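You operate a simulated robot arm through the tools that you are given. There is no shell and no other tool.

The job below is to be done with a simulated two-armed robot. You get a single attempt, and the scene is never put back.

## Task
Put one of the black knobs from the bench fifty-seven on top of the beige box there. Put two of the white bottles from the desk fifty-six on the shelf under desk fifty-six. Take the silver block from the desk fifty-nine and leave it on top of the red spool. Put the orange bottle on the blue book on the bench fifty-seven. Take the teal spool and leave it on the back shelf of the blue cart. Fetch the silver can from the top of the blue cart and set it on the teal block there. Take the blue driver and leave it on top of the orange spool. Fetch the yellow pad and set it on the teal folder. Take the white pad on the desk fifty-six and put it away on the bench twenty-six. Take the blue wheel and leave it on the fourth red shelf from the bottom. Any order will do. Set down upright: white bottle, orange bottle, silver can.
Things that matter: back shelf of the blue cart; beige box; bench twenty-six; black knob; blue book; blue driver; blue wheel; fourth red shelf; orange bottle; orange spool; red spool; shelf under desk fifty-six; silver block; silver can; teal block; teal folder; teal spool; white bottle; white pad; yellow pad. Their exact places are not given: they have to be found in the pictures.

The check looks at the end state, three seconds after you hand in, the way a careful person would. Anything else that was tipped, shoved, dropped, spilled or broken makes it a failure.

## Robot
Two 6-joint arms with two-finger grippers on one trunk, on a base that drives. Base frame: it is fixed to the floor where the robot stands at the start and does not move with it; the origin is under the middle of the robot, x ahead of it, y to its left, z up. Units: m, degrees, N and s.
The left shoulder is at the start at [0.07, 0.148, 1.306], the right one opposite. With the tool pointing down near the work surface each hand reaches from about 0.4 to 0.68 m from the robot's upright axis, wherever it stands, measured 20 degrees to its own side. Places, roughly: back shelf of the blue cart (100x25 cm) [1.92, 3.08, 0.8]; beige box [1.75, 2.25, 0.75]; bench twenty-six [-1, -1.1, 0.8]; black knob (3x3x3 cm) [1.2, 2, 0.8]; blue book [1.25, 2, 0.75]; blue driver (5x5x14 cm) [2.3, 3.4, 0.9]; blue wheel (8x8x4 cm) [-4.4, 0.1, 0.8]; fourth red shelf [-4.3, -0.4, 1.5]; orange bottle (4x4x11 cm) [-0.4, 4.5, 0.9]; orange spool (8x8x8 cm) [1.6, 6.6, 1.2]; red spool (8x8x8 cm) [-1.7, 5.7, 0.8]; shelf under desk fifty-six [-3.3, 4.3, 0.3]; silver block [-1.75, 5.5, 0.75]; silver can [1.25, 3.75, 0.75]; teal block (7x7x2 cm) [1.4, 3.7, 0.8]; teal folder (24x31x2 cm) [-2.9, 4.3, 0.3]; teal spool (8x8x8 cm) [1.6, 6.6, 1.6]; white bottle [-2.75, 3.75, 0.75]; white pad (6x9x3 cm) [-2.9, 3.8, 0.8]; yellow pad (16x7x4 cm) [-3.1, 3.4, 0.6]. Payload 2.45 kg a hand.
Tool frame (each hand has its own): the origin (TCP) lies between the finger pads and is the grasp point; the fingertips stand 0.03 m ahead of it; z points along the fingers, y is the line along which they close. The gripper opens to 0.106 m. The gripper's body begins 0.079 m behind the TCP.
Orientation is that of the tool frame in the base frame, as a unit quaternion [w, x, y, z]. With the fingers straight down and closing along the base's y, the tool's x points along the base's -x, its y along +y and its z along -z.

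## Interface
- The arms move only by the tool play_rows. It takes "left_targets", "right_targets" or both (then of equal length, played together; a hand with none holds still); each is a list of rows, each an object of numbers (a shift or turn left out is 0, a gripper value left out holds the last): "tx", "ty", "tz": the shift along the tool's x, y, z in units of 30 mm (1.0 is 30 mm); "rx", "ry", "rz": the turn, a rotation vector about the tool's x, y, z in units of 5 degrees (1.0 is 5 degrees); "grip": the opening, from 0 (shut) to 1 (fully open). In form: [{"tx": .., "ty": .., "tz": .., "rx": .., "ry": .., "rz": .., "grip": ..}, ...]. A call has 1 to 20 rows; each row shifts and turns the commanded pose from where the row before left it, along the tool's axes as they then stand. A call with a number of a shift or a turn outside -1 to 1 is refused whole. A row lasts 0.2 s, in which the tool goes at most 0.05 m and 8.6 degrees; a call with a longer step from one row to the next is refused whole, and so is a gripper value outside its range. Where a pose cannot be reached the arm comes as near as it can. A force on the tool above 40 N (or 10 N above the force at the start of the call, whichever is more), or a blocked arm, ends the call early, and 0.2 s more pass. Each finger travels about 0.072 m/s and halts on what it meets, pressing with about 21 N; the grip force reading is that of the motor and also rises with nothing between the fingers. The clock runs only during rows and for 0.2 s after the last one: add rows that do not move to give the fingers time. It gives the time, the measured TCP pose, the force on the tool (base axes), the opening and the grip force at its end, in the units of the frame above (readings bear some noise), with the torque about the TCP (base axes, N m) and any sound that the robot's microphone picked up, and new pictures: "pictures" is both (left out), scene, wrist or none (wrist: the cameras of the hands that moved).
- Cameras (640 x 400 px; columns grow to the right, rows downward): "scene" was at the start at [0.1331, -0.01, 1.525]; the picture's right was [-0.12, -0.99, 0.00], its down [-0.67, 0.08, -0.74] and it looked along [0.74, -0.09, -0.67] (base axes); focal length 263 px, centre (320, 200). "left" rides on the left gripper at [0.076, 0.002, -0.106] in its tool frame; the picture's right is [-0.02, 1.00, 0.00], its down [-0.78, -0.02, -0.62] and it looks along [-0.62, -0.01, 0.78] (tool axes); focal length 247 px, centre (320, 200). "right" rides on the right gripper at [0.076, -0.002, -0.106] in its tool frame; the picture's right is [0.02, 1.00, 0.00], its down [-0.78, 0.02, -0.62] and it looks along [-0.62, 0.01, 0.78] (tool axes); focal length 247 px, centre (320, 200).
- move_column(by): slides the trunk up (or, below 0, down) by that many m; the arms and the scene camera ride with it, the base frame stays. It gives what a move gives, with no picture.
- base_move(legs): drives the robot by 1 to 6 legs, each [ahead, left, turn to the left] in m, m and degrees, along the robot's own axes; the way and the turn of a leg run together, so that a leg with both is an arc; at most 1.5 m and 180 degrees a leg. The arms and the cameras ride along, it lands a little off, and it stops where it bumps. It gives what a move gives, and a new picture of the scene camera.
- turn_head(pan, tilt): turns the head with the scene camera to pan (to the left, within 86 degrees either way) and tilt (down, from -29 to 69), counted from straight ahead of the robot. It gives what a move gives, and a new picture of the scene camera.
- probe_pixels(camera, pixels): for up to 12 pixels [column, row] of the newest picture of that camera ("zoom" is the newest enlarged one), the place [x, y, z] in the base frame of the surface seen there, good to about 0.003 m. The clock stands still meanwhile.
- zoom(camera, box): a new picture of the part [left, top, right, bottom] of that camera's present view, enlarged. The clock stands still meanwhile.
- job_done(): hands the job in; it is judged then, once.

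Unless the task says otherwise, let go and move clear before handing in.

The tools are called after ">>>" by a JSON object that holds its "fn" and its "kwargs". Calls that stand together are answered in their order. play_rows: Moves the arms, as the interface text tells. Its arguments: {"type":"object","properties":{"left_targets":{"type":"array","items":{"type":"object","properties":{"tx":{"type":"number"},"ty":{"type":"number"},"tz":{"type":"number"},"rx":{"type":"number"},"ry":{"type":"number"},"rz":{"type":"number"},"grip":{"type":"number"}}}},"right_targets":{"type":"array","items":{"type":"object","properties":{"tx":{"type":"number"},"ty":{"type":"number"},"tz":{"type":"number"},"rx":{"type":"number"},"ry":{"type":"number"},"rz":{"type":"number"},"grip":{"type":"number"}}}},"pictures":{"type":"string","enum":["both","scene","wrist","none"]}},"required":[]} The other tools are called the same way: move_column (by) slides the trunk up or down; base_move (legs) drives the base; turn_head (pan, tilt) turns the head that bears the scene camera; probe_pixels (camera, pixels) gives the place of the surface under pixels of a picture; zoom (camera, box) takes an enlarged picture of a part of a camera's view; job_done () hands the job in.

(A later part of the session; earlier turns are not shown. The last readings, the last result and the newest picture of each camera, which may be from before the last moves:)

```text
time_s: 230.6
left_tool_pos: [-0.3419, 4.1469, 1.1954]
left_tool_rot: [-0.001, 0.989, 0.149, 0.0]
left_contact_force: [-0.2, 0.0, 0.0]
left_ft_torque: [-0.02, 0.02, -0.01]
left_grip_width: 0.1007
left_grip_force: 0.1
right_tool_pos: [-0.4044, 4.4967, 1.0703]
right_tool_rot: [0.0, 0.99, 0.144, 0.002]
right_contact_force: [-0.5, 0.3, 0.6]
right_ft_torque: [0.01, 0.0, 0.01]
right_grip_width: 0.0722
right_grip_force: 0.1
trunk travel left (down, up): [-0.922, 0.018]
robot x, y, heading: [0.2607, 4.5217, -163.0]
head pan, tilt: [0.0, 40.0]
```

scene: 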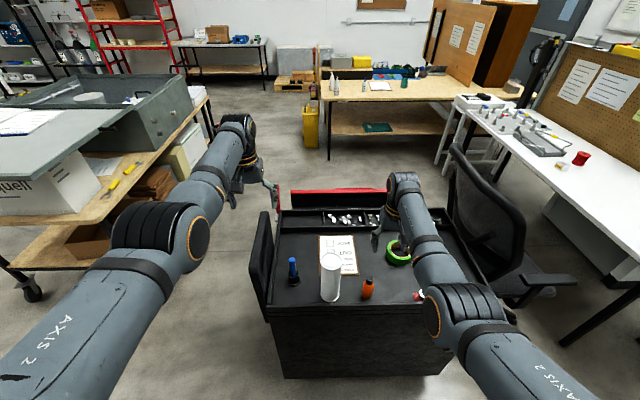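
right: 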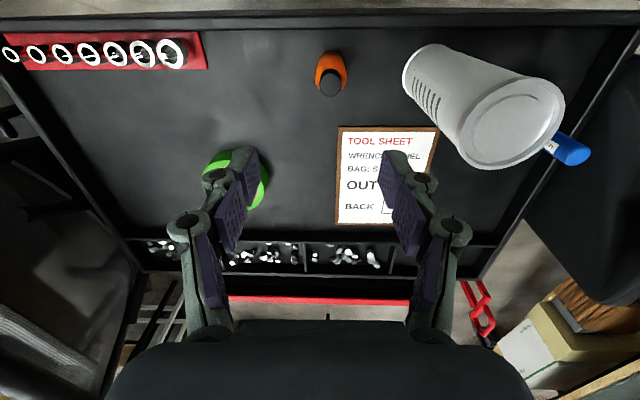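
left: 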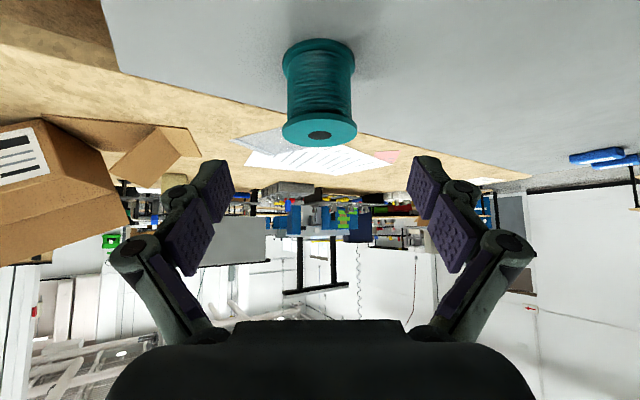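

Cap centre (-0.390,4.495), top 0.914. I align the hand, then lower the trunk by 0.15 m and check.

>>> {"fn": "play_rows", "kwargs": {"right_targets": [{"tx": 0.44, "ty": 0.2}, {}], "pictures": "none"}}

>>> {"fn": "move_column", "kwargs": {"by": -0.13}}

>>> {"fn": "zoom", "kwargs": {"camera": "right", "box": [0, 0, 640, 400]}}

```text
time_s: 231.2
left_tool_pos: [-0.3424, 4.1449, 1.1965]
left_tool_rot: [-0.001, 0.989, 0.149, 0.0]
left_contact_force: [0.0, 0.2, -1.0]
left_ft_torque: [0.0, 0.04, 0.0]
left_grip_width: 0.1007
left_grip_force: 0.0
right_tool_pos: [-0.3889, 4.494, 1.0711]
right_tool_rot: [0.0, 0.99, 0.144, 0.002]
right_contact_force: [0.0, 0.2, -0.5]
right_ft_torque: [0.04, -0.01, -0.02]
right_grip_width: 0.0721
right_grip_force: 0.1
trunk travel left (down, up): [-0.922, 0.018]
robot x, y, heading: [0.2626, 4.523, -162.9]
head pan, tilt: [0.0, 40.0]
```

```text
time_s: 232.7
left_tool_pos: [-0.3407, 4.144, 1.0658]
left_tool_rot: [0.0, 0.989, 0.149, -0.002]
left_contact_force: [0.2, -0.1, -0.3]
left_ft_torque: [0.02, 0.01, -0.04]
left_grip_width: 0.1004
left_grip_force: 0.2
right_tool_pos: [-0.3903, 4.4936, 0.9422]
right_tool_rot: [0.0, 0.99, 0.143, 0.002]
right_contact_force: [-0.3, 0.2, 0.1]
right_ft_torque: [-0.01, 0.0, 0.01]
right_grip_width: 0.0721
right_grip_force: 0.1
trunk travel left (down, up): [-0.792, 0.148]
robot x, y, heading: [0.2645, 4.5219, -162.8]
head pan, tilt: [0.0, 40.0]
```

```text
1.00 times, centred on (320, 200) of right (not enlarged: the box is as wide or as high as the picture)
```

zoom: 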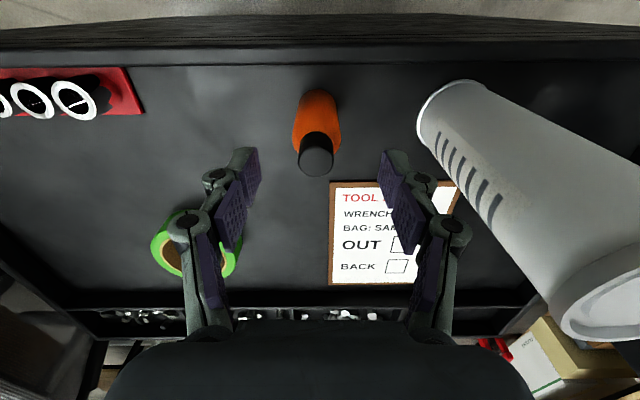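

Aligned (cap at column 316). I'll narrow the opening a little, go down 77 mm, grip, and lift 60 mm.

>>> {"fn": "play_rows", "kwargs": {"right_targets": [{"grip": 0.58}, {}, {"tz": 0.9}, {"tz": 0.9}, {"tz": 0.77}, {}, {"grip": 0.2}, {}, {}, {}, {"tz": -1}, {"tz": -1}, {}], "pictures": "both"}}

```text
time_s: 235.5
left_tool_pos: [-0.3427, 4.1456, 1.0651]
left_tool_rot: [0.0, 0.989, 0.148, 0.0]
left_contact_force: [-0.2, -0.3, 0.4]
left_ft_torque: [0.0, -0.02, 0.0]
left_grip_width: 0.1009
left_grip_force: 0.0
right_tool_pos: [-0.3914, 4.4932, 0.9245]
right_tool_rot: [0.0, 0.99, 0.143, 0.001]
right_contact_force: [0.8, -0.2, -0.8]
right_ft_torque: [0.02, -0.03, -0.01]
right_grip_width: 0.0348
right_grip_force: 21.0
trunk travel left (down, up): [-0.792, 0.148]
robot x, y, heading: [0.2646, 4.5258, -162.8]
head pan, tilt: [0.0, 40.0]
```

scene: 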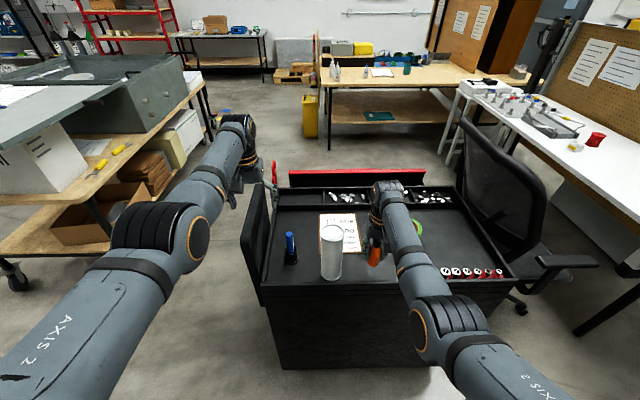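
right: 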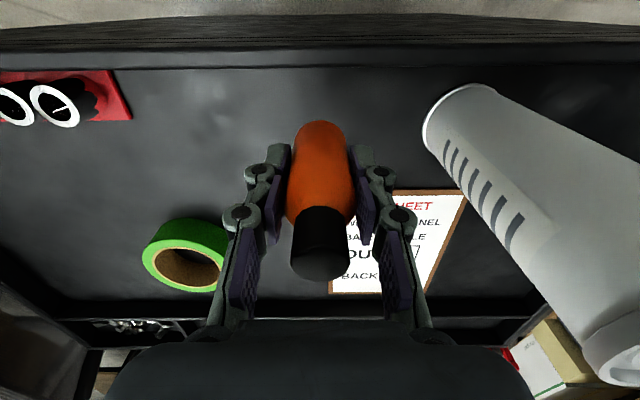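

The bottle is held (0.0348), upright, base 55 mm below the TCP. I'll raise the trunk, back away, turn left to face east and strafe south along the free corridor to the west end of bench fifty-seven.

>>> {"fn": "move_column", "kwargs": {"by": 0.147}}

>>> {"fn": "base_move", "kwargs": {"legs": [[-0.3, 0, 0], [0, 0, 90], [0, 0, 90]]}}

>>> {"fn": "turn_head", "kwargs": {"pan": -50, "tilt": 35}}

```text
time_s: 237.3
left_tool_pos: [-0.3426, 4.1454, 1.2132]
left_tool_rot: [0.0, 0.989, 0.148, 0.0]
left_contact_force: [0.3, 0.0, 0.8]
left_ft_torque: [0.01, -0.01, -0.02]
left_grip_width: 0.1006
left_grip_force: 0.1
right_tool_pos: [-0.3903, 4.494, 1.0709]
right_tool_rot: [-0.001, 0.99, 0.144, 0.001]
right_contact_force: [1.0, -1.3, -0.5]
right_ft_torque: [0.0, 0.0, 0.02]
right_grip_width: 0.0347
right_grip_force: 21.5
trunk travel left (down, up): [-0.939, 0.001]
robot x, y, heading: [0.2622, 4.5237, -162.9]
head pan, tilt: [0.0, 40.0]
```

```text
time_s: 247.0
left_tool_pos: [1.1523, 4.9989, 1.2127]
left_tool_rot: [0.001, -0.154, 0.988, 0.0]
left_contact_force: [0.3, 0.6, -0.5]
left_ft_torque: [0.0, -0.01, -0.01]
left_grip_width: 0.1007
left_grip_force: 0.0
right_tool_pos: [1.2031, 4.6502, 1.0705]
right_tool_rot: [-0.002, -0.15, 0.989, 0.0]
right_contact_force: [-0.7, -0.6, -1.2]
right_ft_torque: [0.02, 0.01, 0.0]
right_grip_width: 0.0347
right_grip_force: 21.2
trunk travel left (down, up): [-0.939, 0.001]
robot x, y, heading: [0.5478, 4.612, 17.7]
head pan, tilt: [0.0, 40.0]
```

scene: 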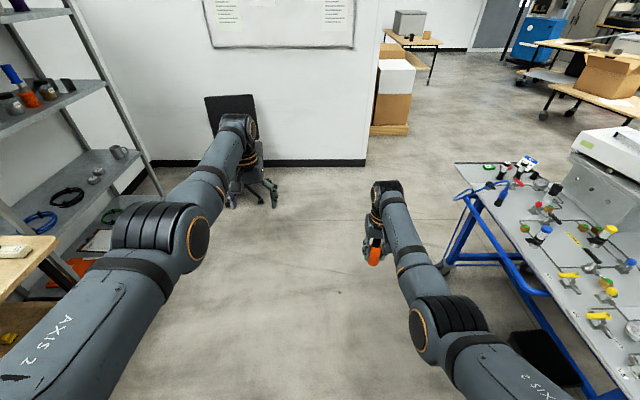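

```text
time_s: 248.2
left_tool_pos: [1.1502, 4.9977, 1.2128]
left_tool_rot: [-0.001, -0.155, 0.988, 0.0]
left_contact_force: [-0.1, -0.1, 0.9]
left_ft_torque: [0.04, 0.0, 0.0]
left_grip_width: 0.1008
left_grip_force: 0.1
right_tool_pos: [1.2017, 4.6506, 1.0707]
right_tool_rot: [-0.002, -0.15, 0.989, -0.001]
right_contact_force: [0.1, -0.5, -0.2]
right_ft_torque: [-0.02, 0.0, 0.02]
right_grip_width: 0.0344
right_grip_force: 21.2
trunk travel left (down, up): [-0.939, 0.001]
robot x, y, heading: [0.5495, 4.6089, 17.9]
head pan, tilt: [-50.0, 35.0]
```

scene: 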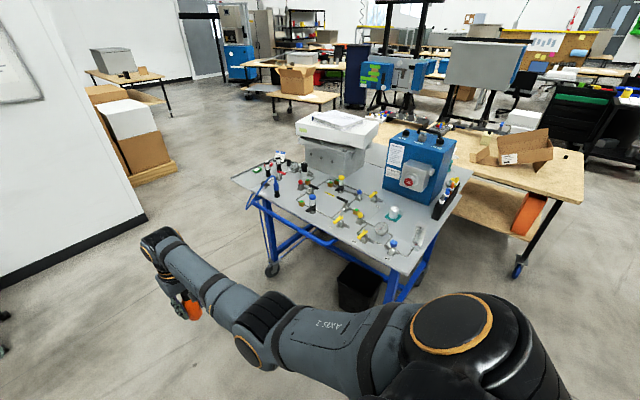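

The corridor along x≈0.38 is free. I'll strafe south in three legs, keeping the hands west of the cart's tall items.

>>> {"fn": "base_move", "kwargs": {"legs": [[-0.368, -0.522, 0], [-0.288, -0.958, 0], [-0.258, -0.862, 0]]}}

>>> {"fn": "turn_head", "kwargs": {"pan": -5, "tilt": 42}}

```text
time_s: 260.8
left_tool_pos: [0.9946, 2.4907, 1.212]
left_tool_rot: [0.0, -0.152, 0.988, -0.001]
left_contact_force: [-0.3, 0.0, -0.4]
left_ft_torque: [-0.01, -0.03, -0.02]
left_grip_width: 0.1006
left_grip_force: 0.1
right_tool_pos: [1.0461, 2.1417, 1.0715]
right_tool_rot: [-0.001, -0.148, 0.989, 0.0]
right_contact_force: [-0.9, 0.6, -0.8]
right_ft_torque: [-0.03, -0.02, 0.0]
right_grip_width: 0.0347
right_grip_force: 20.9
trunk travel left (down, up): [-0.939, 0.001]
robot x, y, heading: [0.392, 2.1072, 17.6]
head pan, tilt: [-50.0, 35.0]
```

scene: 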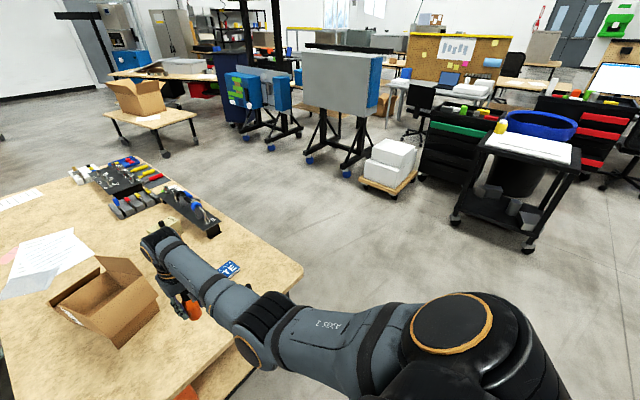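

```text
time_s: 261.9
left_tool_pos: [0.996, 2.4902, 1.2129]
left_tool_rot: [0.0, -0.153, 0.988, 0.0]
left_contact_force: [-0.6, -0.5, 0.3]
left_ft_torque: [-0.01, -0.01, 0.03]
left_grip_width: 0.1008
left_grip_force: 0.1
right_tool_pos: [1.0467, 2.1404, 1.0706]
right_tool_rot: [-0.001, -0.147, 0.989, 0.0]
right_contact_force: [0.1, 0.1, 0.1]
right_ft_torque: [-0.01, -0.02, -0.02]
right_grip_width: 0.0349
right_grip_force: 20.8
trunk travel left (down, up): [-0.939, 0.001]
robot x, y, heading: [0.391, 2.1049, 17.4]
head pan, tilt: [-5.0, 42.0]
```

scene: 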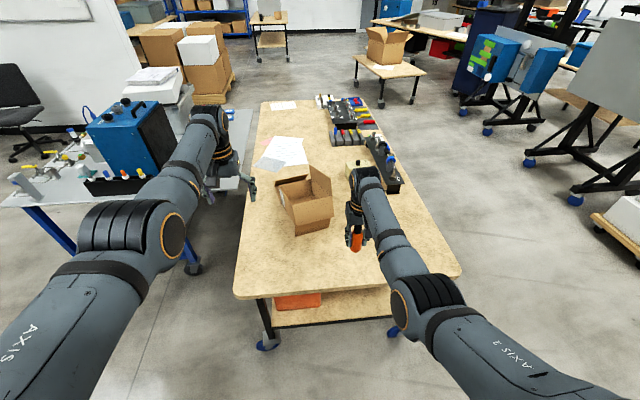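

I need 0.25 m ahead and 0.19 m to the right to bring the bottle over the book. Driving there.

>>> {"fn": "base_move", "kwargs": {"legs": [[0.255, -0.19, 0]]}}

>>> {"fn": "zoom", "kwargs": {"camera": "right", "box": [0, 0, 640, 400]}}

>>> {"fn": "probe_pixels", "kwargs": {"camera": "zoom", "pixels": [[320, 80], [260, 80], [380, 80], [320, 40], [320, 20], [420, 80], [240, 120], [400, 130]]}}

```text
time_s: 264.1
left_tool_pos: [1.2917, 2.3882, 1.2148]
left_tool_rot: [0.001, -0.154, 0.988, 0.0]
left_contact_force: [-0.5, 0.0, -1.0]
left_ft_torque: [-0.01, -0.03, 0.0]
left_grip_width: 0.1007
left_grip_force: 0.0
right_tool_pos: [1.343, 2.0406, 1.0726]
right_tool_rot: [0.0, -0.148, 0.989, 0.0]
right_contact_force: [0.7, 0.3, -0.3]
right_ft_torque: [0.02, -0.02, -0.01]
right_grip_width: 0.0347
right_grip_force: 20.9
trunk travel left (down, up): [-0.939, 0.001]
robot x, y, heading: [0.6909, 2.002, 18.0]
head pan, tilt: [-5.0, 42.0]
```

scene: 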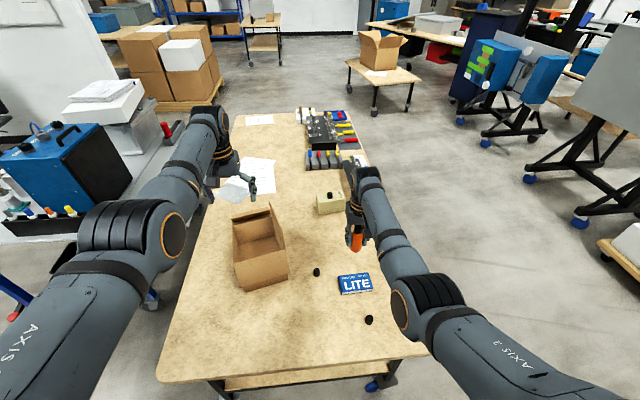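

```text
1.00 times, centred on (320, 200) of right (not enlarged: the box is as wide or as high as the picture)
```

zoom: 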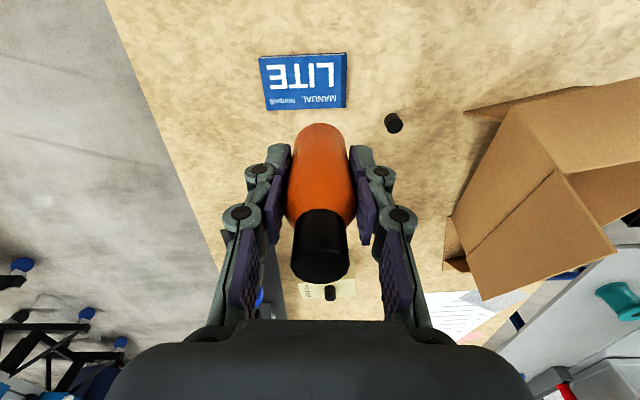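

```text
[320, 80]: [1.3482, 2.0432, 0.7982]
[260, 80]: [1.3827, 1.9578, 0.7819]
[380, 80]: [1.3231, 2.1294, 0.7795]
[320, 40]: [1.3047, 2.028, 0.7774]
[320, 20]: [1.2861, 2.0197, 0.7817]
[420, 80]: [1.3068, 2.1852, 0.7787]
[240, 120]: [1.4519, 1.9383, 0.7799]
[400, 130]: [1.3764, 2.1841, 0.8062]
```

The book is seen at (262-347, 52-111) in the wrist view, in front of the bottle's line. I'll probe its corners.

>>> {"fn": "probe_pixels", "kwargs": {"camera": "zoom", "pixels": [[304, 82], [266, 61], [342, 57], [343, 103], [270, 107]]}}

```text
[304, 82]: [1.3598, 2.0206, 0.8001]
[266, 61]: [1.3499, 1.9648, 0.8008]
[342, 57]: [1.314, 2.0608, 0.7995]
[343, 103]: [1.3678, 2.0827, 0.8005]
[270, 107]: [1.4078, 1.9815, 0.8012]
```

Book centre (1.360,2.0225), top 0.800. I'll align the bottle over it, lower the trunk 0.15 m, then use the arm.

>>> {"fn": "play_rows", "kwargs": {"right_targets": [{"tx": -0.35, "ty": -0.75}, {}], "pictures": "none"}}

>>> {"fn": "move_column", "kwargs": {"by": -0.15}}

>>> {"fn": "zoom", "kwargs": {"camera": "scene", "box": [220, 130, 420, 300]}}

>>> {"fn": "zoom", "kwargs": {"camera": "right", "box": [160, 0, 480, 260]}}

```text
time_s: 264.7
left_tool_pos: [1.2921, 2.3883, 1.2138]
left_tool_rot: [0.001, -0.153, 0.988, 0.001]
left_contact_force: [-0.6, -0.6, -0.1]
left_ft_torque: [0.0, 0.0, 0.02]
left_grip_width: 0.1009
left_grip_force: 0.1
right_tool_pos: [1.3611, 2.0211, 1.0714]
right_tool_rot: [-0.001, -0.15, 0.989, 0.0]
right_contact_force: [-0.1, 0.3, -0.4]
right_ft_torque: [-0.01, 0.02, -0.02]
right_grip_width: 0.0346
right_grip_force: 21.3
trunk travel left (down, up): [-0.939, 0.001]
robot x, y, heading: [0.6935, 2.0004, 17.7]
head pan, tilt: [-5.0, 42.0]
```

```text
time_s: 266.4
left_tool_pos: [1.2936, 2.3873, 1.0621]
left_tool_rot: [0.0, -0.153, 0.988, 0.0]
left_contact_force: [-0.5, 0.2, -0.5]
left_ft_torque: [-0.01, 0.01, -0.03]
left_grip_width: 0.1008
left_grip_force: 0.0
right_tool_pos: [1.3611, 2.0195, 0.9216]
right_tool_rot: [-0.002, -0.148, 0.989, 0.0]
right_contact_force: [0.5, 0.4, -0.6]
right_ft_torque: [0.01, 0.0, 0.02]
right_grip_width: 0.0346
right_grip_force: 20.6
trunk travel left (down, up): [-0.789, 0.151]
robot x, y, heading: [0.6923, 2.0016, 17.8]
head pan, tilt: [-5.0, 42.0]
```

```text
2.35 times, centred on (320, 215) of scene
```

zoom: 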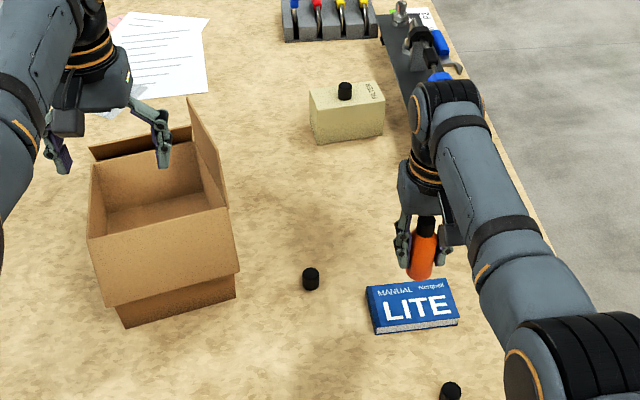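

```text
1.54 times, centred on (320, 130) of right
```

zoom: 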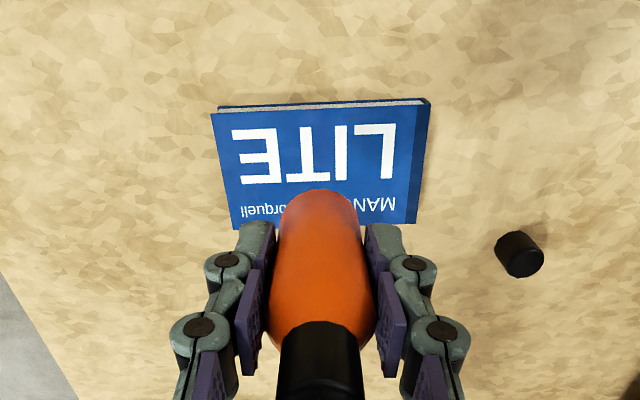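

The bottle is over the book's middle. I lower 60 mm with the arm, then in 2 mm steps.

>>> {"fn": "play_rows", "kwargs": {"right_targets": [{"tz": 0.7}, {"tz": 0.7}, {"tz": 0.6}, {}], "pictures": "none"}}

>>> {"fn": "play_rows", "kwargs": {"right_targets": [{"tz": 0.07}, {"tz": 0.07}, {}], "pictures": "wrist"}}

```text
time_s: 267.4
left_tool_pos: [1.2938, 2.3872, 1.0641]
left_tool_rot: [0.0, -0.154, 0.988, -0.001]
left_contact_force: [0.1, 0.6, 0.1]
left_ft_torque: [0.02, 0.0, 0.03]
left_grip_width: 0.1006
left_grip_force: 0.1
right_tool_pos: [1.3613, 2.0209, 0.861]
right_tool_rot: [-0.002, -0.148, 0.989, 0.0]
right_contact_force: [0.9, 0.8, -0.4]
right_ft_torque: [-0.01, -0.04, -0.01]
right_grip_width: 0.0347
right_grip_force: 20.9
trunk travel left (down, up): [-0.789, 0.151]
robot x, y, heading: [0.6931, 2.0032, 17.7]
head pan, tilt: [-5.0, 42.0]
```

```text
time_s: 268.2
left_tool_pos: [1.293, 2.3878, 1.0625]
left_tool_rot: [0.0, -0.154, 0.988, 0.0]
left_contact_force: [0.2, 0.3, -0.1]
left_ft_torque: [-0.03, -0.02, -0.02]
left_grip_width: 0.1004
left_grip_force: 0.1
right_tool_pos: [1.3608, 2.0219, 0.8567]
right_tool_rot: [-0.001, -0.148, 0.989, 0.0]
right_contact_force: [-0.2, 0.2, -0.3]
right_ft_torque: [0.0, -0.03, -0.04]
right_grip_width: 0.0348
right_grip_force: 20.8
trunk travel left (down, up): [-0.789, 0.151]
robot x, y, heading: [0.6915, 2.0035, 17.6]
head pan, tilt: [-5.0, 42.0]
```

right: 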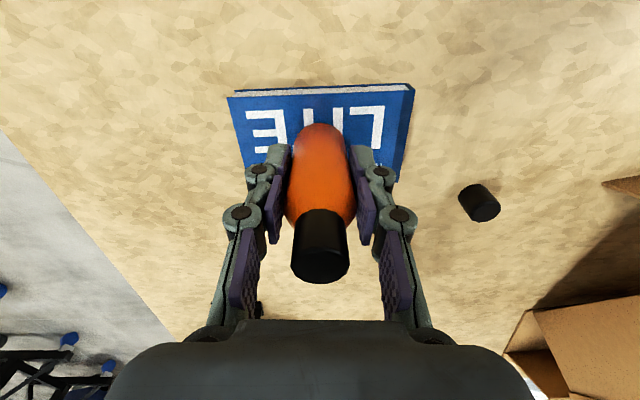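

Still no contact. I go on in 2 mm steps until the force rises.

>>> {"fn": "play_rows", "kwargs": {"right_targets": [{"tz": 0.07}, {}], "pictures": "none"}}

>>> {"fn": "play_rows", "kwargs": {"right_targets": [{"tz": 0.05}, {}], "pictures": "none"}}

```text
time_s: 268.8
left_tool_pos: [1.2931, 2.3875, 1.0634]
left_tool_rot: [0.0, -0.154, 0.988, 0.0]
left_contact_force: [-0.5, 0.0, -0.1]
left_ft_torque: [-0.03, -0.01, 0.02]
left_grip_width: 0.1008
left_grip_force: 0.1
right_tool_pos: [1.3614, 2.0195, 0.8552]
right_tool_rot: [-0.001, -0.15, 0.989, 0.0]
right_contact_force: [-0.2, -0.5, -0.4]
right_ft_torque: [0.04, 0.0, -0.01]
right_grip_width: 0.0349
right_grip_force: 21.5
trunk travel left (down, up): [-0.789, 0.151]
robot x, y, heading: [0.6911, 1.9997, 17.6]
head pan, tilt: [-5.0, 42.0]
```

```text
time_s: 269.4
left_tool_pos: [1.2949, 2.3862, 1.0614]
left_tool_rot: [0.0, -0.153, 0.988, 0.0]
left_contact_force: [0.5, -0.5, -0.8]
left_ft_torque: [-0.01, 0.0, -0.03]
left_grip_width: 0.1004
left_grip_force: 0.0
right_tool_pos: [1.3605, 2.0202, 0.8556]
right_tool_rot: [-0.002, -0.148, 0.989, 0.0]
right_contact_force: [1.1, 0.4, -1.0]
right_ft_torque: [0.02, 0.02, 0.01]
right_grip_width: 0.0346
right_grip_force: 21.5
trunk travel left (down, up): [-0.789, 0.151]
robot x, y, heading: [0.6918, 2.0016, 17.7]
head pan, tilt: [-5.0, 42.0]
```

>>> {"fn": "play_rows", "kwargs": {"right_targets": [{"tz": 0.07}, {}], "pictures": "none"}}

>>> {"fn": "zoom", "kwargs": {"camera": "scene", "box": [320, 200, 400, 300]}}

```text
time_s: 270.0
left_tool_pos: [1.2923, 2.3875, 1.063]
left_tool_rot: [0.001, -0.153, 0.988, 0.001]
left_contact_force: [-0.5, -0.2, 0.1]
left_ft_torque: [0.01, 0.01, -0.01]
left_grip_width: 0.1009
left_grip_force: 0.1
right_tool_pos: [1.3589, 2.019, 0.8538]
right_tool_rot: [0.0, -0.149, 0.989, 0.0]
right_contact_force: [2.5, -0.2, 9.2]
right_ft_torque: [0.02, -0.08, 0.0]
right_grip_width: 0.0348
right_grip_force: 20.6
right hand out of reach, approached as far as the arm can: row 1
trunk travel left (down, up): [-0.789, 0.151]
robot x, y, heading: [0.6907, 1.9993, 17.7]
head pan, tilt: [-5.0, 42.0]
```

```text
4.00 times, centred on (360, 250) of scene
```

zoom: 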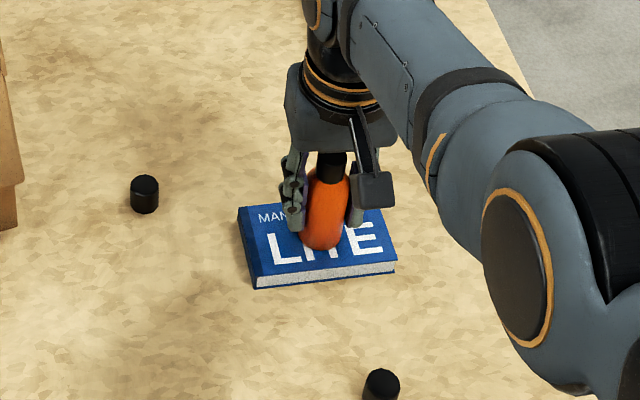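

Contact (9 N): the bottle stands on the book. I ease off 1 mm, open, and rise.

>>> {"fn": "play_rows", "kwargs": {"right_targets": [{"tz": -0.04}, {"grip": 0.45}, {"grip": 0.6}, {}, {}, {"tz": -0.5}, {"tz": -1}, {"tz": -1}, {"tz": -1}, {}], "pictures": "both"}}

```text
time_s: 272.2
left_tool_pos: [1.2939, 2.387, 1.0632]
left_tool_rot: [-0.001, -0.154, 0.988, 0.001]
left_contact_force: [-1.2, 0.7, -0.1]
left_ft_torque: [-0.01, 0.01, -0.01]
left_grip_width: 0.1007
left_grip_force: 0.0
right_tool_pos: [1.3872, 2.0317, 0.9504]
right_tool_rot: [-0.003, -0.148, 0.989, -0.001]
right_contact_force: [0.3, -0.6, 0.1]
right_ft_torque: [-0.03, -0.02, 0.01]
right_grip_width: 0.0637
right_grip_force: 0.1
right hand out of reach, approached as far as the arm can: row 6, 7, 8, 9
trunk travel left (down, up): [-0.789, 0.151]
robot x, y, heading: [0.6892, 2.0013, 17.9]
head pan, tilt: [-5.0, 42.0]
```

scene: 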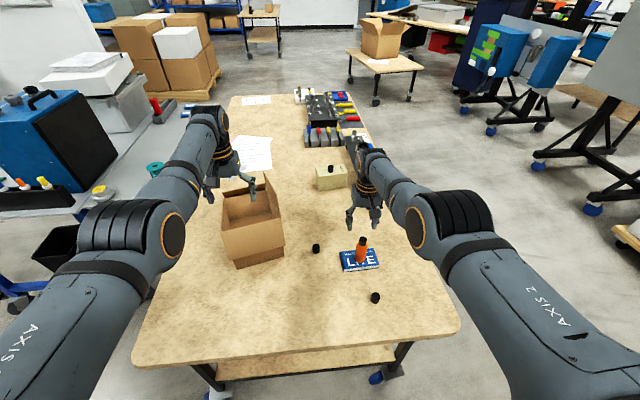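
right: 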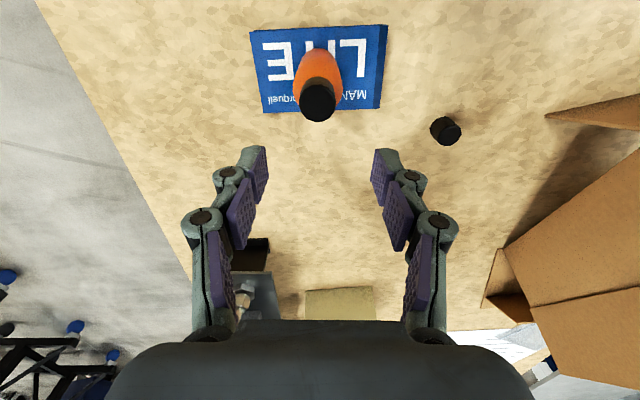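

The orange bottle stands on the book (360,252). I'll zoom to verify, then raise the trunk, back out, and go north-west towards the desks.

>>> {"fn": "zoom", "kwargs": {"camera": "scene", "box": [300, 220, 400, 300]}}

>>> {"fn": "move_column", "kwargs": {"by": 0.15}}

>>> {"fn": "base_move", "kwargs": {"legs": [[-0.35, 0, 0], [0.25, 0.8, 0], [0.25, 0.8, 0], [0, 0, 170]]}}

>>> {"fn": "turn_head", "kwargs": {"pan": 0, "tilt": 25}}

```text
5.00 times, centred on (350, 260) of scene
```

zoom: 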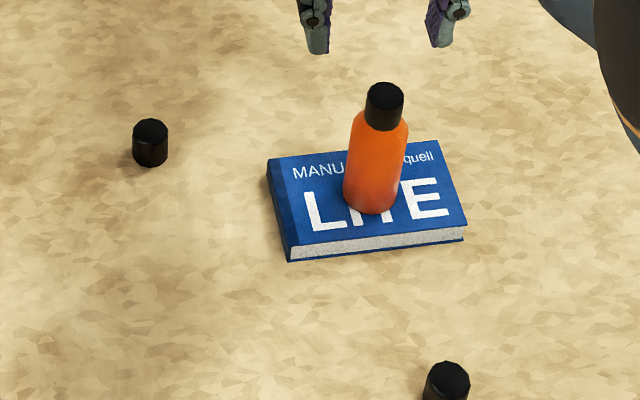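

```text
time_s: 274.0
left_tool_pos: [1.2943, 2.3869, 1.2123]
left_tool_rot: [0.0, -0.153, 0.988, 0.0]
left_contact_force: [-0.3, 0.2, 0.4]
left_ft_torque: [0.03, 0.0, -0.03]
left_grip_width: 0.1008
left_grip_force: 0.0
right_tool_pos: [1.3861, 2.0301, 1.1002]
right_tool_rot: [-0.003, -0.148, 0.989, -0.001]
right_contact_force: [-0.2, 0.0, 0.3]
right_ft_torque: [-0.01, -0.04, -0.01]
right_grip_width: 0.0636
right_grip_force: 0.1
trunk travel left (down, up): [-0.939, 0.001]
robot x, y, heading: [0.6914, 1.9972, 17.7]
head pan, tilt: [-5.0, 42.0]
```

```text
time_s: 291.4
left_tool_pos: [-0.3055, 3.2877, 1.2134]
left_tool_rot: [0.001, 0.997, 0.075, 0.0]
left_contact_force: [-0.4, -0.4, -0.1]
left_ft_torque: [0.04, -0.01, -0.03]
left_grip_width: 0.1006
left_grip_force: 0.0
right_tool_pos: [-0.3431, 3.6545, 1.0999]
right_tool_rot: [0.0, 0.997, 0.071, 0.002]
right_contact_force: [-0.5, -0.5, -0.2]
right_ft_torque: [-0.02, 0.01, 0.0]
right_grip_width: 0.0633
right_grip_force: 0.2
trunk travel left (down, up): [-0.939, 0.001]
robot x, y, heading: [0.3469, 3.5717, -171.3]
head pan, tilt: [-5.0, 42.0]
```

scene: 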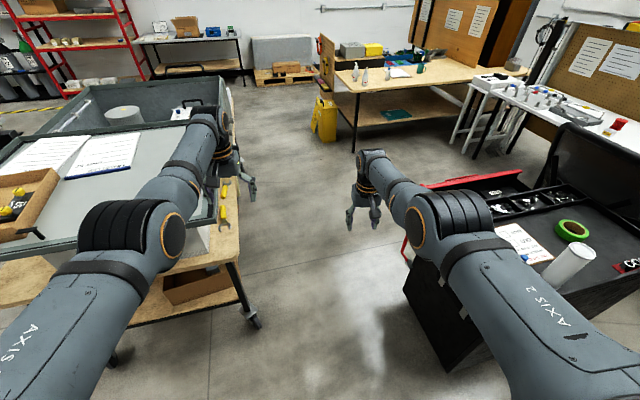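

```text
time_s: 292.2
left_tool_pos: [-0.3073, 3.2867, 1.2142]
left_tool_rot: [0.0, 0.997, 0.076, 0.0]
left_contact_force: [0.0, 0.3, 1.3]
left_ft_torque: [0.0, -0.02, 0.0]
left_grip_width: 0.1005
left_grip_force: 0.1
right_tool_pos: [-0.3435, 3.6537, 1.1007]
right_tool_rot: [0.0, 0.997, 0.071, 0.002]
right_contact_force: [-0.6, 0.3, -0.1]
right_ft_torque: [-0.02, -0.02, 0.01]
right_grip_width: 0.0635
right_grip_force: 0.1
trunk travel left (down, up): [-0.939, 0.001]
robot x, y, heading: [0.3518, 3.5736, -171.5]
head pan, tilt: [0.0, 25.0]
```

scene: 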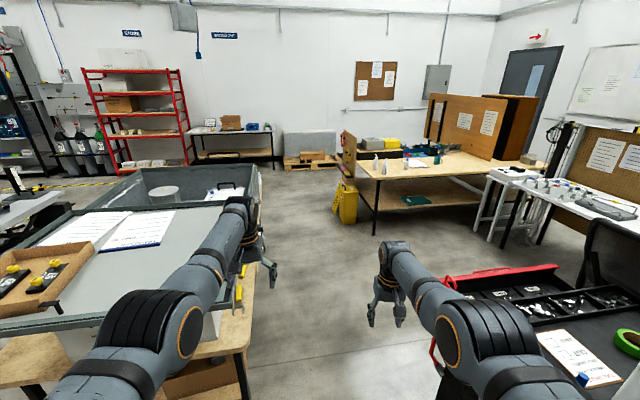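

Desk fifty-six is at (370-480,155-235), with white bottles at (365,163),(377,165); the white desk fifty-nine is at right. I'll probe these and the floor.

>>> {"fn": "probe_pixels", "kwargs": {"camera": "scene", "pixels": [[365, 165], [377, 167], [374, 232], [345, 215], [415, 200], [480, 200], [488, 240], [378, 180], [500, 248], [430, 345], [585, 290], [270, 210]]}}

>>> {"fn": "zoom", "kwargs": {"camera": "scene", "box": [330, 120, 500, 245]}}

>>> {"fn": "turn_head", "kwargs": {"pan": -40, "tilt": 25}}

```text
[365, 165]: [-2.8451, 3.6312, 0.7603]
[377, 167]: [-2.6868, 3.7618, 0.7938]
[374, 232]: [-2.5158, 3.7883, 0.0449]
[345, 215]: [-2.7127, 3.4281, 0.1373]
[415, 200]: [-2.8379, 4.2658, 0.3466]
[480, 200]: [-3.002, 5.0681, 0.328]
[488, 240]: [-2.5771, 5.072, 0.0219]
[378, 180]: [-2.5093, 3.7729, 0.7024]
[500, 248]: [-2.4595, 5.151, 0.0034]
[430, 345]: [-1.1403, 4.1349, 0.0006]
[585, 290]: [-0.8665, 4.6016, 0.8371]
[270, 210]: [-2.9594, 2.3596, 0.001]
```

```text
3.20 times, centred on (415, 182) of scene
```

zoom: 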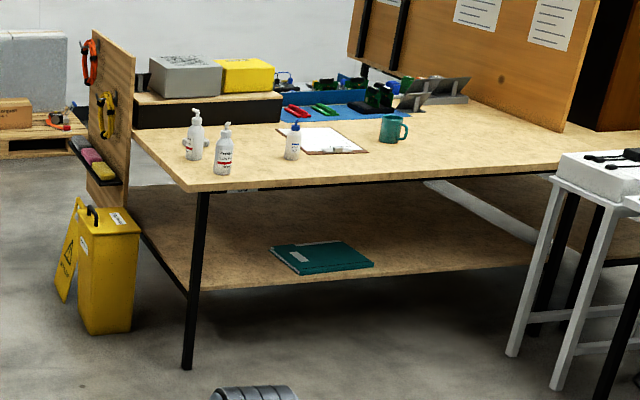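

```text
time_s: 293.2
left_tool_pos: [-0.3064, 3.2872, 1.2131]
left_tool_rot: [0.0, 0.997, 0.076, -0.001]
left_contact_force: [-0.6, -0.7, -0.5]
left_ft_torque: [-0.01, -0.02, -0.03]
left_grip_width: 0.1005
left_grip_force: 0.2
right_tool_pos: [-0.3431, 3.6542, 1.0993]
right_tool_rot: [0.0, 0.997, 0.071, 0.002]
right_contact_force: [0.2, 0.2, 0.1]
right_ft_torque: [0.02, -0.01, -0.03]
right_grip_width: 0.0636
right_grip_force: 0.1
trunk travel left (down, up): [-0.939, 0.001]
robot x, y, heading: [0.3458, 3.5756, -171.4]
head pan, tilt: [-40.0, 25.0]
```

scene: 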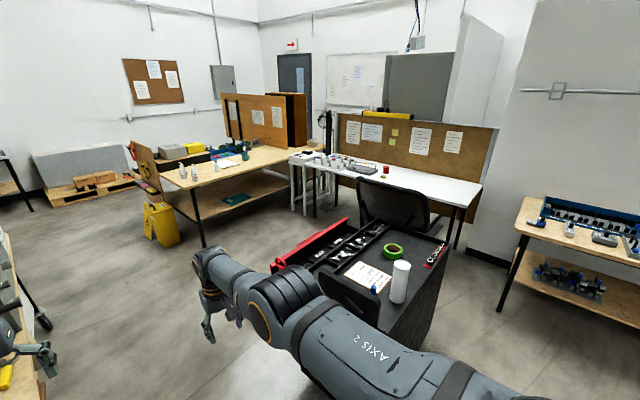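

I see the red spool at (386,168) on desk fifty-nine, the chair before it, and the colored pads in a tray at desk fifty-six's end panel. Probing for the way.

>>> {"fn": "zoom", "kwargs": {"camera": "scene", "box": [270, 120, 490, 260]}}

>>> {"fn": "probe_pixels", "kwargs": {"camera": "zoom", "pixels": [[338, 142], [338, 152], [305, 150], [545, 350], [610, 195], [110, 260], [300, 200], [270, 230], [170, 155], [430, 240], [230, 290], [60, 110]]}}

```text
2.86 times, centred on (380, 190) of scene
```

zoom: 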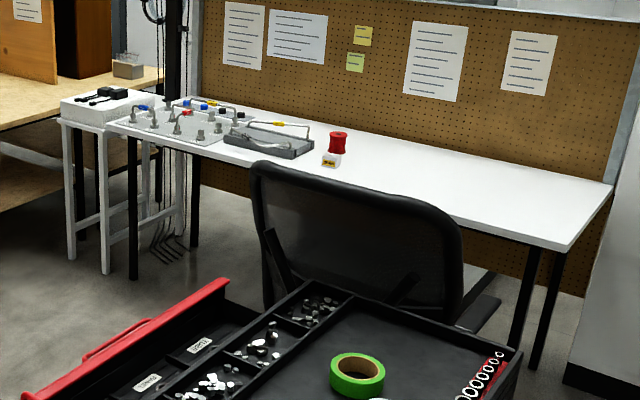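

```text
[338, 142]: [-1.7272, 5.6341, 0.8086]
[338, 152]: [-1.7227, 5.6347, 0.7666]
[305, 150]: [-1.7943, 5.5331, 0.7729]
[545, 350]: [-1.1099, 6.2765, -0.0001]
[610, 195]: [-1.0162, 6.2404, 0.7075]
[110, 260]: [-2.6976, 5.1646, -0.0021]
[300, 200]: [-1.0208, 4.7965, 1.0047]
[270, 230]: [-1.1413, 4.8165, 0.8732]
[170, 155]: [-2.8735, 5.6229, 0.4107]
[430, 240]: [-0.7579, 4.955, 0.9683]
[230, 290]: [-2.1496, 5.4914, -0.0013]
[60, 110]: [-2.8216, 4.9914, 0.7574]
```

Red spool at about (-1.725,5.67) on desk fifty-nine; the chair is at x>-1.2. I'll drive west along the aisle, then up between desk fifty-six and the black cart, and turn to face desk fifty-nine.

>>> {"fn": "base_move", "kwargs": {"legs": [[0.82, -0.086, 0], [0.82, -0.086, 0], [0.4, -0.668, 0], [0, 0, -80]]}}

>>> {"fn": "turn_head", "kwargs": {"pan": 0, "tilt": 30}}

```text
time_s: 308.9
left_tool_pos: [-2.1817, 4.6956, 1.2122]
left_tool_rot: [0.0, 0.809, -0.587, 0.0]
left_contact_force: [0.3, 0.1, 0.9]
left_ft_torque: [0.01, -0.02, -0.01]
left_grip_width: 0.1007
left_grip_force: 0.1
right_tool_pos: [-1.8252, 4.7909, 1.1002]
right_tool_rot: [0.002, 0.806, -0.591, 0.002]
right_contact_force: [-0.4, -0.1, -0.5]
right_ft_torque: [0.02, -0.02, -0.05]
right_grip_width: 0.0636
right_grip_force: 0.0
trunk travel left (down, up): [-0.939, 0.001]
robot x, y, heading: [-1.7889, 4.0945, 107.9]
head pan, tilt: [-40.0, 25.0]
```

scene: 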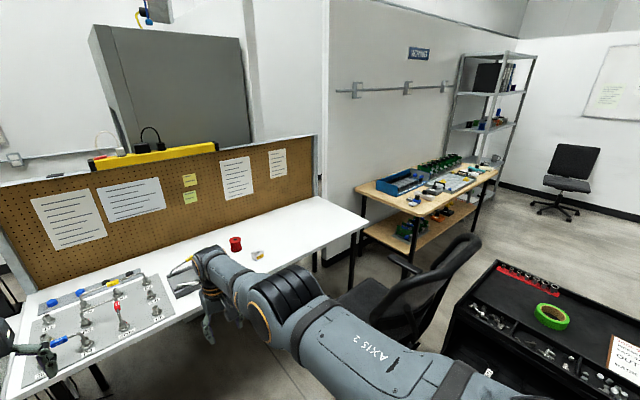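

```text
time_s: 309.9
left_tool_pos: [-2.1801, 4.6952, 1.2125]
left_tool_rot: [0.001, 0.809, -0.587, -0.001]
left_contact_force: [-0.7, 0.2, 0.4]
left_ft_torque: [0.0, -0.03, 0.0]
left_grip_width: 0.1008
left_grip_force: 0.0
right_tool_pos: [-1.8253, 4.7915, 1.1002]
right_tool_rot: [0.001, 0.806, -0.591, 0.002]
right_contact_force: [0.3, 0.2, -0.3]
right_ft_torque: [0.0, -0.02, -0.01]
right_grip_width: 0.0636
right_grip_force: 0.0
trunk travel left (down, up): [-0.939, 0.001]
robot x, y, heading: [-1.7886, 4.0952, 108.1]
head pan, tilt: [0.0, 30.0]
```

scene: 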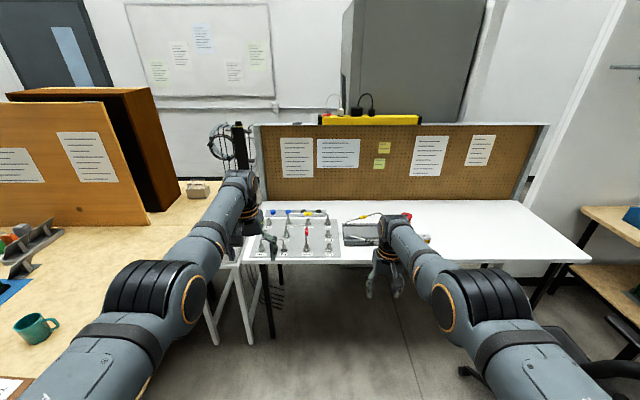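

The right arm hides the spool (405,215). I'll pull the right hand sideways a bit by looking from pan -40 with a zoom instead.

>>> {"fn": "turn_head", "kwargs": {"pan": -35, "tilt": 30}}

>>> {"fn": "zoom", "kwargs": {"camera": "scene", "box": [100, 180, 300, 320]}}

```text
time_s: 310.9
left_tool_pos: [-2.1804, 4.6955, 1.2126]
left_tool_rot: [0.0, 0.81, -0.587, 0.001]
left_contact_force: [-0.6, 0.2, -0.4]
left_ft_torque: [-0.01, -0.04, -0.04]
left_grip_width: 0.1007
left_grip_force: 0.1
right_tool_pos: [-1.8236, 4.7913, 1.1001]
right_tool_rot: [0.002, 0.806, -0.591, 0.002]
right_contact_force: [0.1, 0.0, -0.8]
right_ft_torque: [0.01, -0.01, 0.03]
right_grip_width: 0.0635
right_grip_force: 0.0
trunk travel left (down, up): [-0.939, 0.001]
robot x, y, heading: [-1.7916, 4.0933, 108.0]
head pan, tilt: [-35.0, 30.0]
```

scene: 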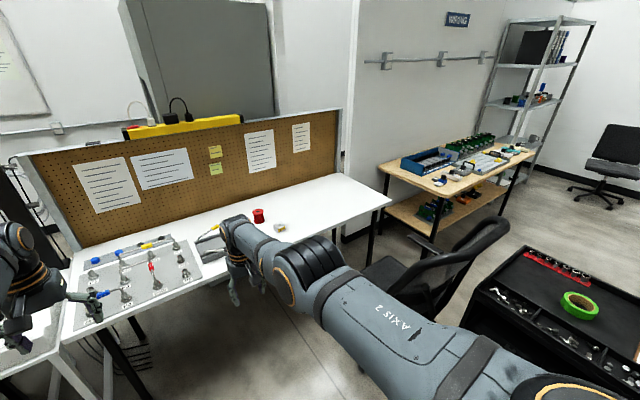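

```text
2.86 times, centred on (200, 250) of scene
```

zoom: 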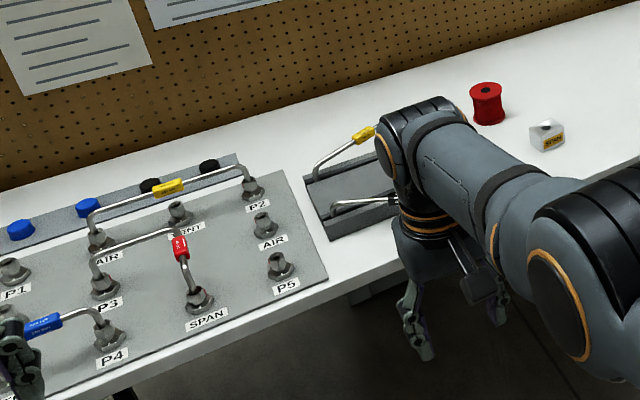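

>>> {"fn": "zoom", "kwargs": {"camera": "scene", "box": [240, 195, 310, 245]}}

>>> {"fn": "probe_pixels", "kwargs": {"camera": "zoom", "pixels": [[165, 125], [165, 160], [165, 190], [135, 130], [195, 125], [365, 265], [365, 285], [345, 290], [390, 285], [350, 320], [300, 350]]}}

>>> {"fn": "probe_pixels", "kwargs": {"camera": "scene", "pixels": [[388, 203], [70, 340], [240, 265], [340, 180], [205, 250], [195, 240], [215, 232], [372, 220]]}}

```text
8.00 times, centred on (275, 220) of scene
```

zoom: 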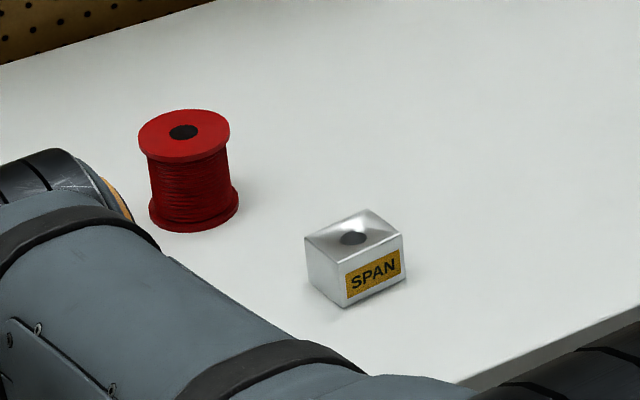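

```text
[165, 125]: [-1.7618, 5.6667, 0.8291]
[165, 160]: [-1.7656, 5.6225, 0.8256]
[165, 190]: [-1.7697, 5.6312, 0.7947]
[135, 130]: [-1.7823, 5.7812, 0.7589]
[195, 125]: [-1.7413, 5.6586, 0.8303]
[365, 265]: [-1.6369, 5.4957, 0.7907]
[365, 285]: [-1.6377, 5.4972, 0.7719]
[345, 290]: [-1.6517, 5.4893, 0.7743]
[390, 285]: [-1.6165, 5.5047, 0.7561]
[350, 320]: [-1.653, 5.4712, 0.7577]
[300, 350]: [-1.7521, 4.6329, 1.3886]
```

```text
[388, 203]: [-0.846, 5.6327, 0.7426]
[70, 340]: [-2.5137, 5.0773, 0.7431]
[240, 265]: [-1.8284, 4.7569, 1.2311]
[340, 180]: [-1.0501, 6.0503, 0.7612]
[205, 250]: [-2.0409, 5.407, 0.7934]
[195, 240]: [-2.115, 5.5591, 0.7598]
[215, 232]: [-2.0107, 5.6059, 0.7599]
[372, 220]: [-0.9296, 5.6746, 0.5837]
```

The silver block ("SPAN") is at about (-1.64,5.51), and the red spool's top (z 0.83) is centred near (-1.755,5.655). I'll probe the block's corners.

>>> {"fn": "zoom", "kwargs": {"camera": "scene", "box": [240, 195, 310, 245]}}

>>> {"fn": "probe_pixels", "kwargs": {"camera": "zoom", "pixels": [[310, 238], [367, 213], [399, 236], [342, 266], [345, 302], [403, 272], [310, 275], [352, 238], [184, 132], [184, 112], [184, 160], [225, 135]]}}

```text
8.00 times, centred on (275, 220) of scene
```

zoom: 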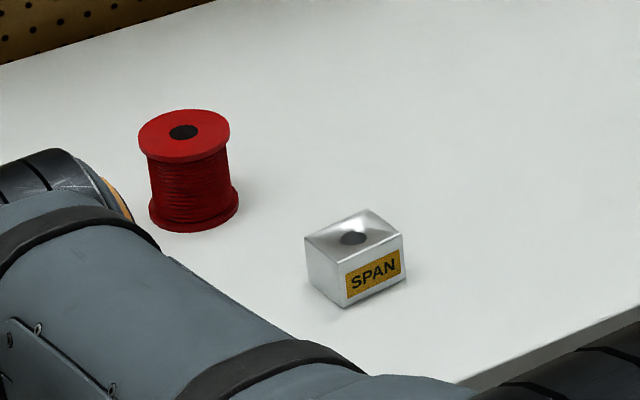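

```text
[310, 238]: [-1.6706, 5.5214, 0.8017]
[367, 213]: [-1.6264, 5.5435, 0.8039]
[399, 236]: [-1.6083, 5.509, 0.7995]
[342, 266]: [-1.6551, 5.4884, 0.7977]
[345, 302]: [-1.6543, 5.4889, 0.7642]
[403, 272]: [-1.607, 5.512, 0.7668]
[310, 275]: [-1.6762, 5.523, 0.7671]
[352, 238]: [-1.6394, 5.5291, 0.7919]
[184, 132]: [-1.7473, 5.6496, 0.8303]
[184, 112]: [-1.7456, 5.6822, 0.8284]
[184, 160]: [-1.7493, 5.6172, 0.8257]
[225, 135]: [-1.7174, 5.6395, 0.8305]
```

Block: centre (-1.640,5.516), top 0.80, turned ~25°; spool top centre (-1.7475,5.650), z 0.83. I'll drive up to the desk so both are within the right hand's reach.

>>> {"fn": "base_move", "kwargs": {"legs": [[0.8, -0.41, 0]]}}

>>> {"fn": "turn_head", "kwargs": {"pan": -10, "tilt": 50}}

>>> {"fn": "zoom", "kwargs": {"camera": "right", "box": [0, 0, 640, 400]}}

```text
time_s: 315.7
left_tool_pos: [-2.041, 5.5769, 1.2139]
left_tool_rot: [-0.001, 0.81, -0.586, -0.001]
left_contact_force: [0.2, -0.8, 0.4]
left_ft_torque: [0.01, -0.02, 0.0]
left_grip_width: 0.1006
left_grip_force: 0.0
right_tool_pos: [-1.6841, 5.6738, 1.1003]
right_tool_rot: [0.001, 0.807, -0.591, 0.002]
right_contact_force: [0.4, -0.7, -1.4]
right_ft_torque: [0.0, 0.02, 0.01]
right_grip_width: 0.0635
right_grip_force: 0.1
trunk travel left (down, up): [-0.939, 0.001]
robot x, y, heading: [-1.6465, 4.9789, 108.0]
head pan, tilt: [-35.0, 30.0]
```

scene: 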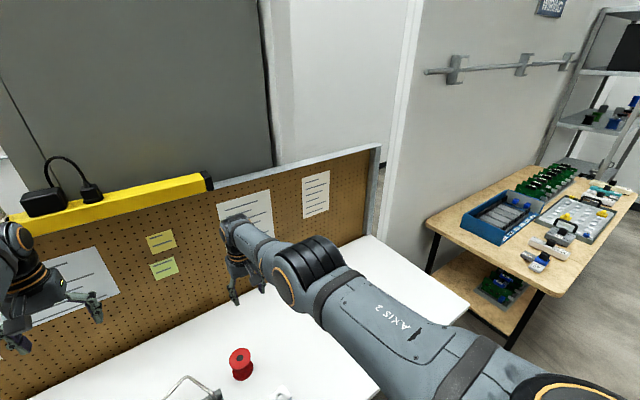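

```text
time_s: 316.6
left_tool_pos: [-2.0389, 5.5783, 1.2126]
left_tool_rot: [0.0, 0.81, -0.586, 0.0]
left_contact_force: [-0.4, 0.3, 0.0]
left_ft_torque: [0.03, 0.03, 0.03]
left_grip_width: 0.1005
left_grip_force: 0.0
right_tool_pos: [-1.6836, 5.6747, 1.1005]
right_tool_rot: [0.001, 0.807, -0.59, 0.002]
right_contact_force: [-0.8, -0.1, 0.2]
right_ft_torque: [-0.01, 0.01, 0.02]
right_grip_width: 0.0638
right_grip_force: 0.0
trunk travel left (down, up): [-0.939, 0.001]
robot x, y, heading: [-1.6473, 4.9782, 108.2]
head pan, tilt: [-10.0, 50.0]
```

scene: 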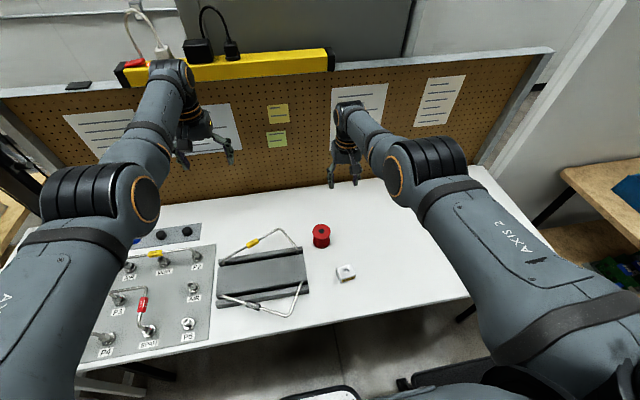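

```text
1.00 times, centred on (320, 200) of right (not enlarged: the box is as wide or as high as the picture)
```

zoom: 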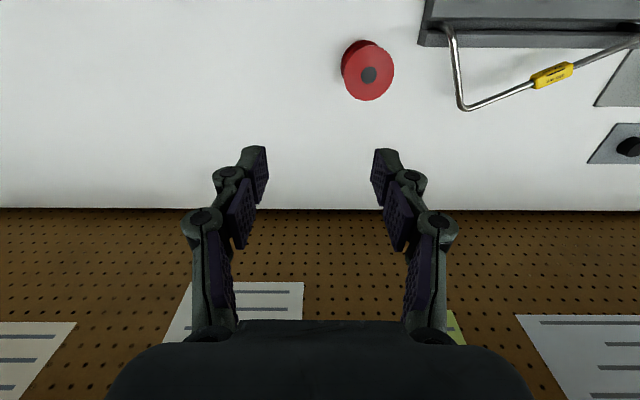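

The spool (321,235) and block (345,272) are visible now. I'll probe them with a zoom.

>>> {"fn": "zoom", "kwargs": {"camera": "scene", "box": [295, 215, 375, 290]}}

>>> {"fn": "probe_pixels", "kwargs": {"camera": "zoom", "pixels": [[368, 408], [365, 360], [400, 445], [205, 125]]}}

```text
5.33 times, centred on (335, 252) of scene
```

zoom: 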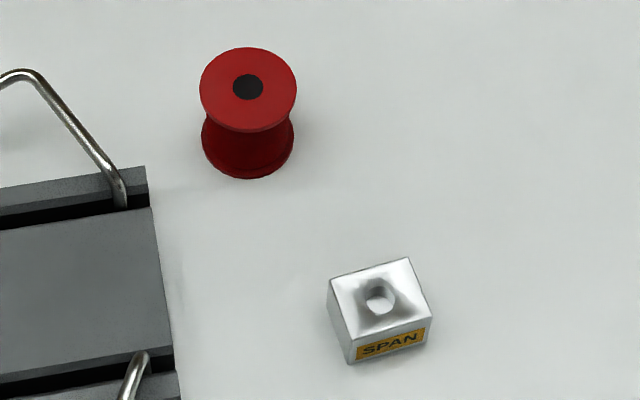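

```text
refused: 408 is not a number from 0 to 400
```

>>> {"fn": "probe_pixels", "kwargs": {"camera": "zoom", "pixels": [[335, 284], [404, 264], [427, 318], [355, 338], [380, 298], [248, 88], [206, 88], [291, 88], [248, 52], [248, 124]]}}

```text
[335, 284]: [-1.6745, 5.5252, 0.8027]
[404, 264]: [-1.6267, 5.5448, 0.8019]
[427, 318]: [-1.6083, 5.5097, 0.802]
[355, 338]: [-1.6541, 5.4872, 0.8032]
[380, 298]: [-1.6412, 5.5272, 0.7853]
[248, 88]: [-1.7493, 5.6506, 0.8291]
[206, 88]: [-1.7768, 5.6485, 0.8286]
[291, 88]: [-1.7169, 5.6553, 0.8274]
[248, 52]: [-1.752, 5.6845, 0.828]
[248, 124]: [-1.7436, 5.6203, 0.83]
```

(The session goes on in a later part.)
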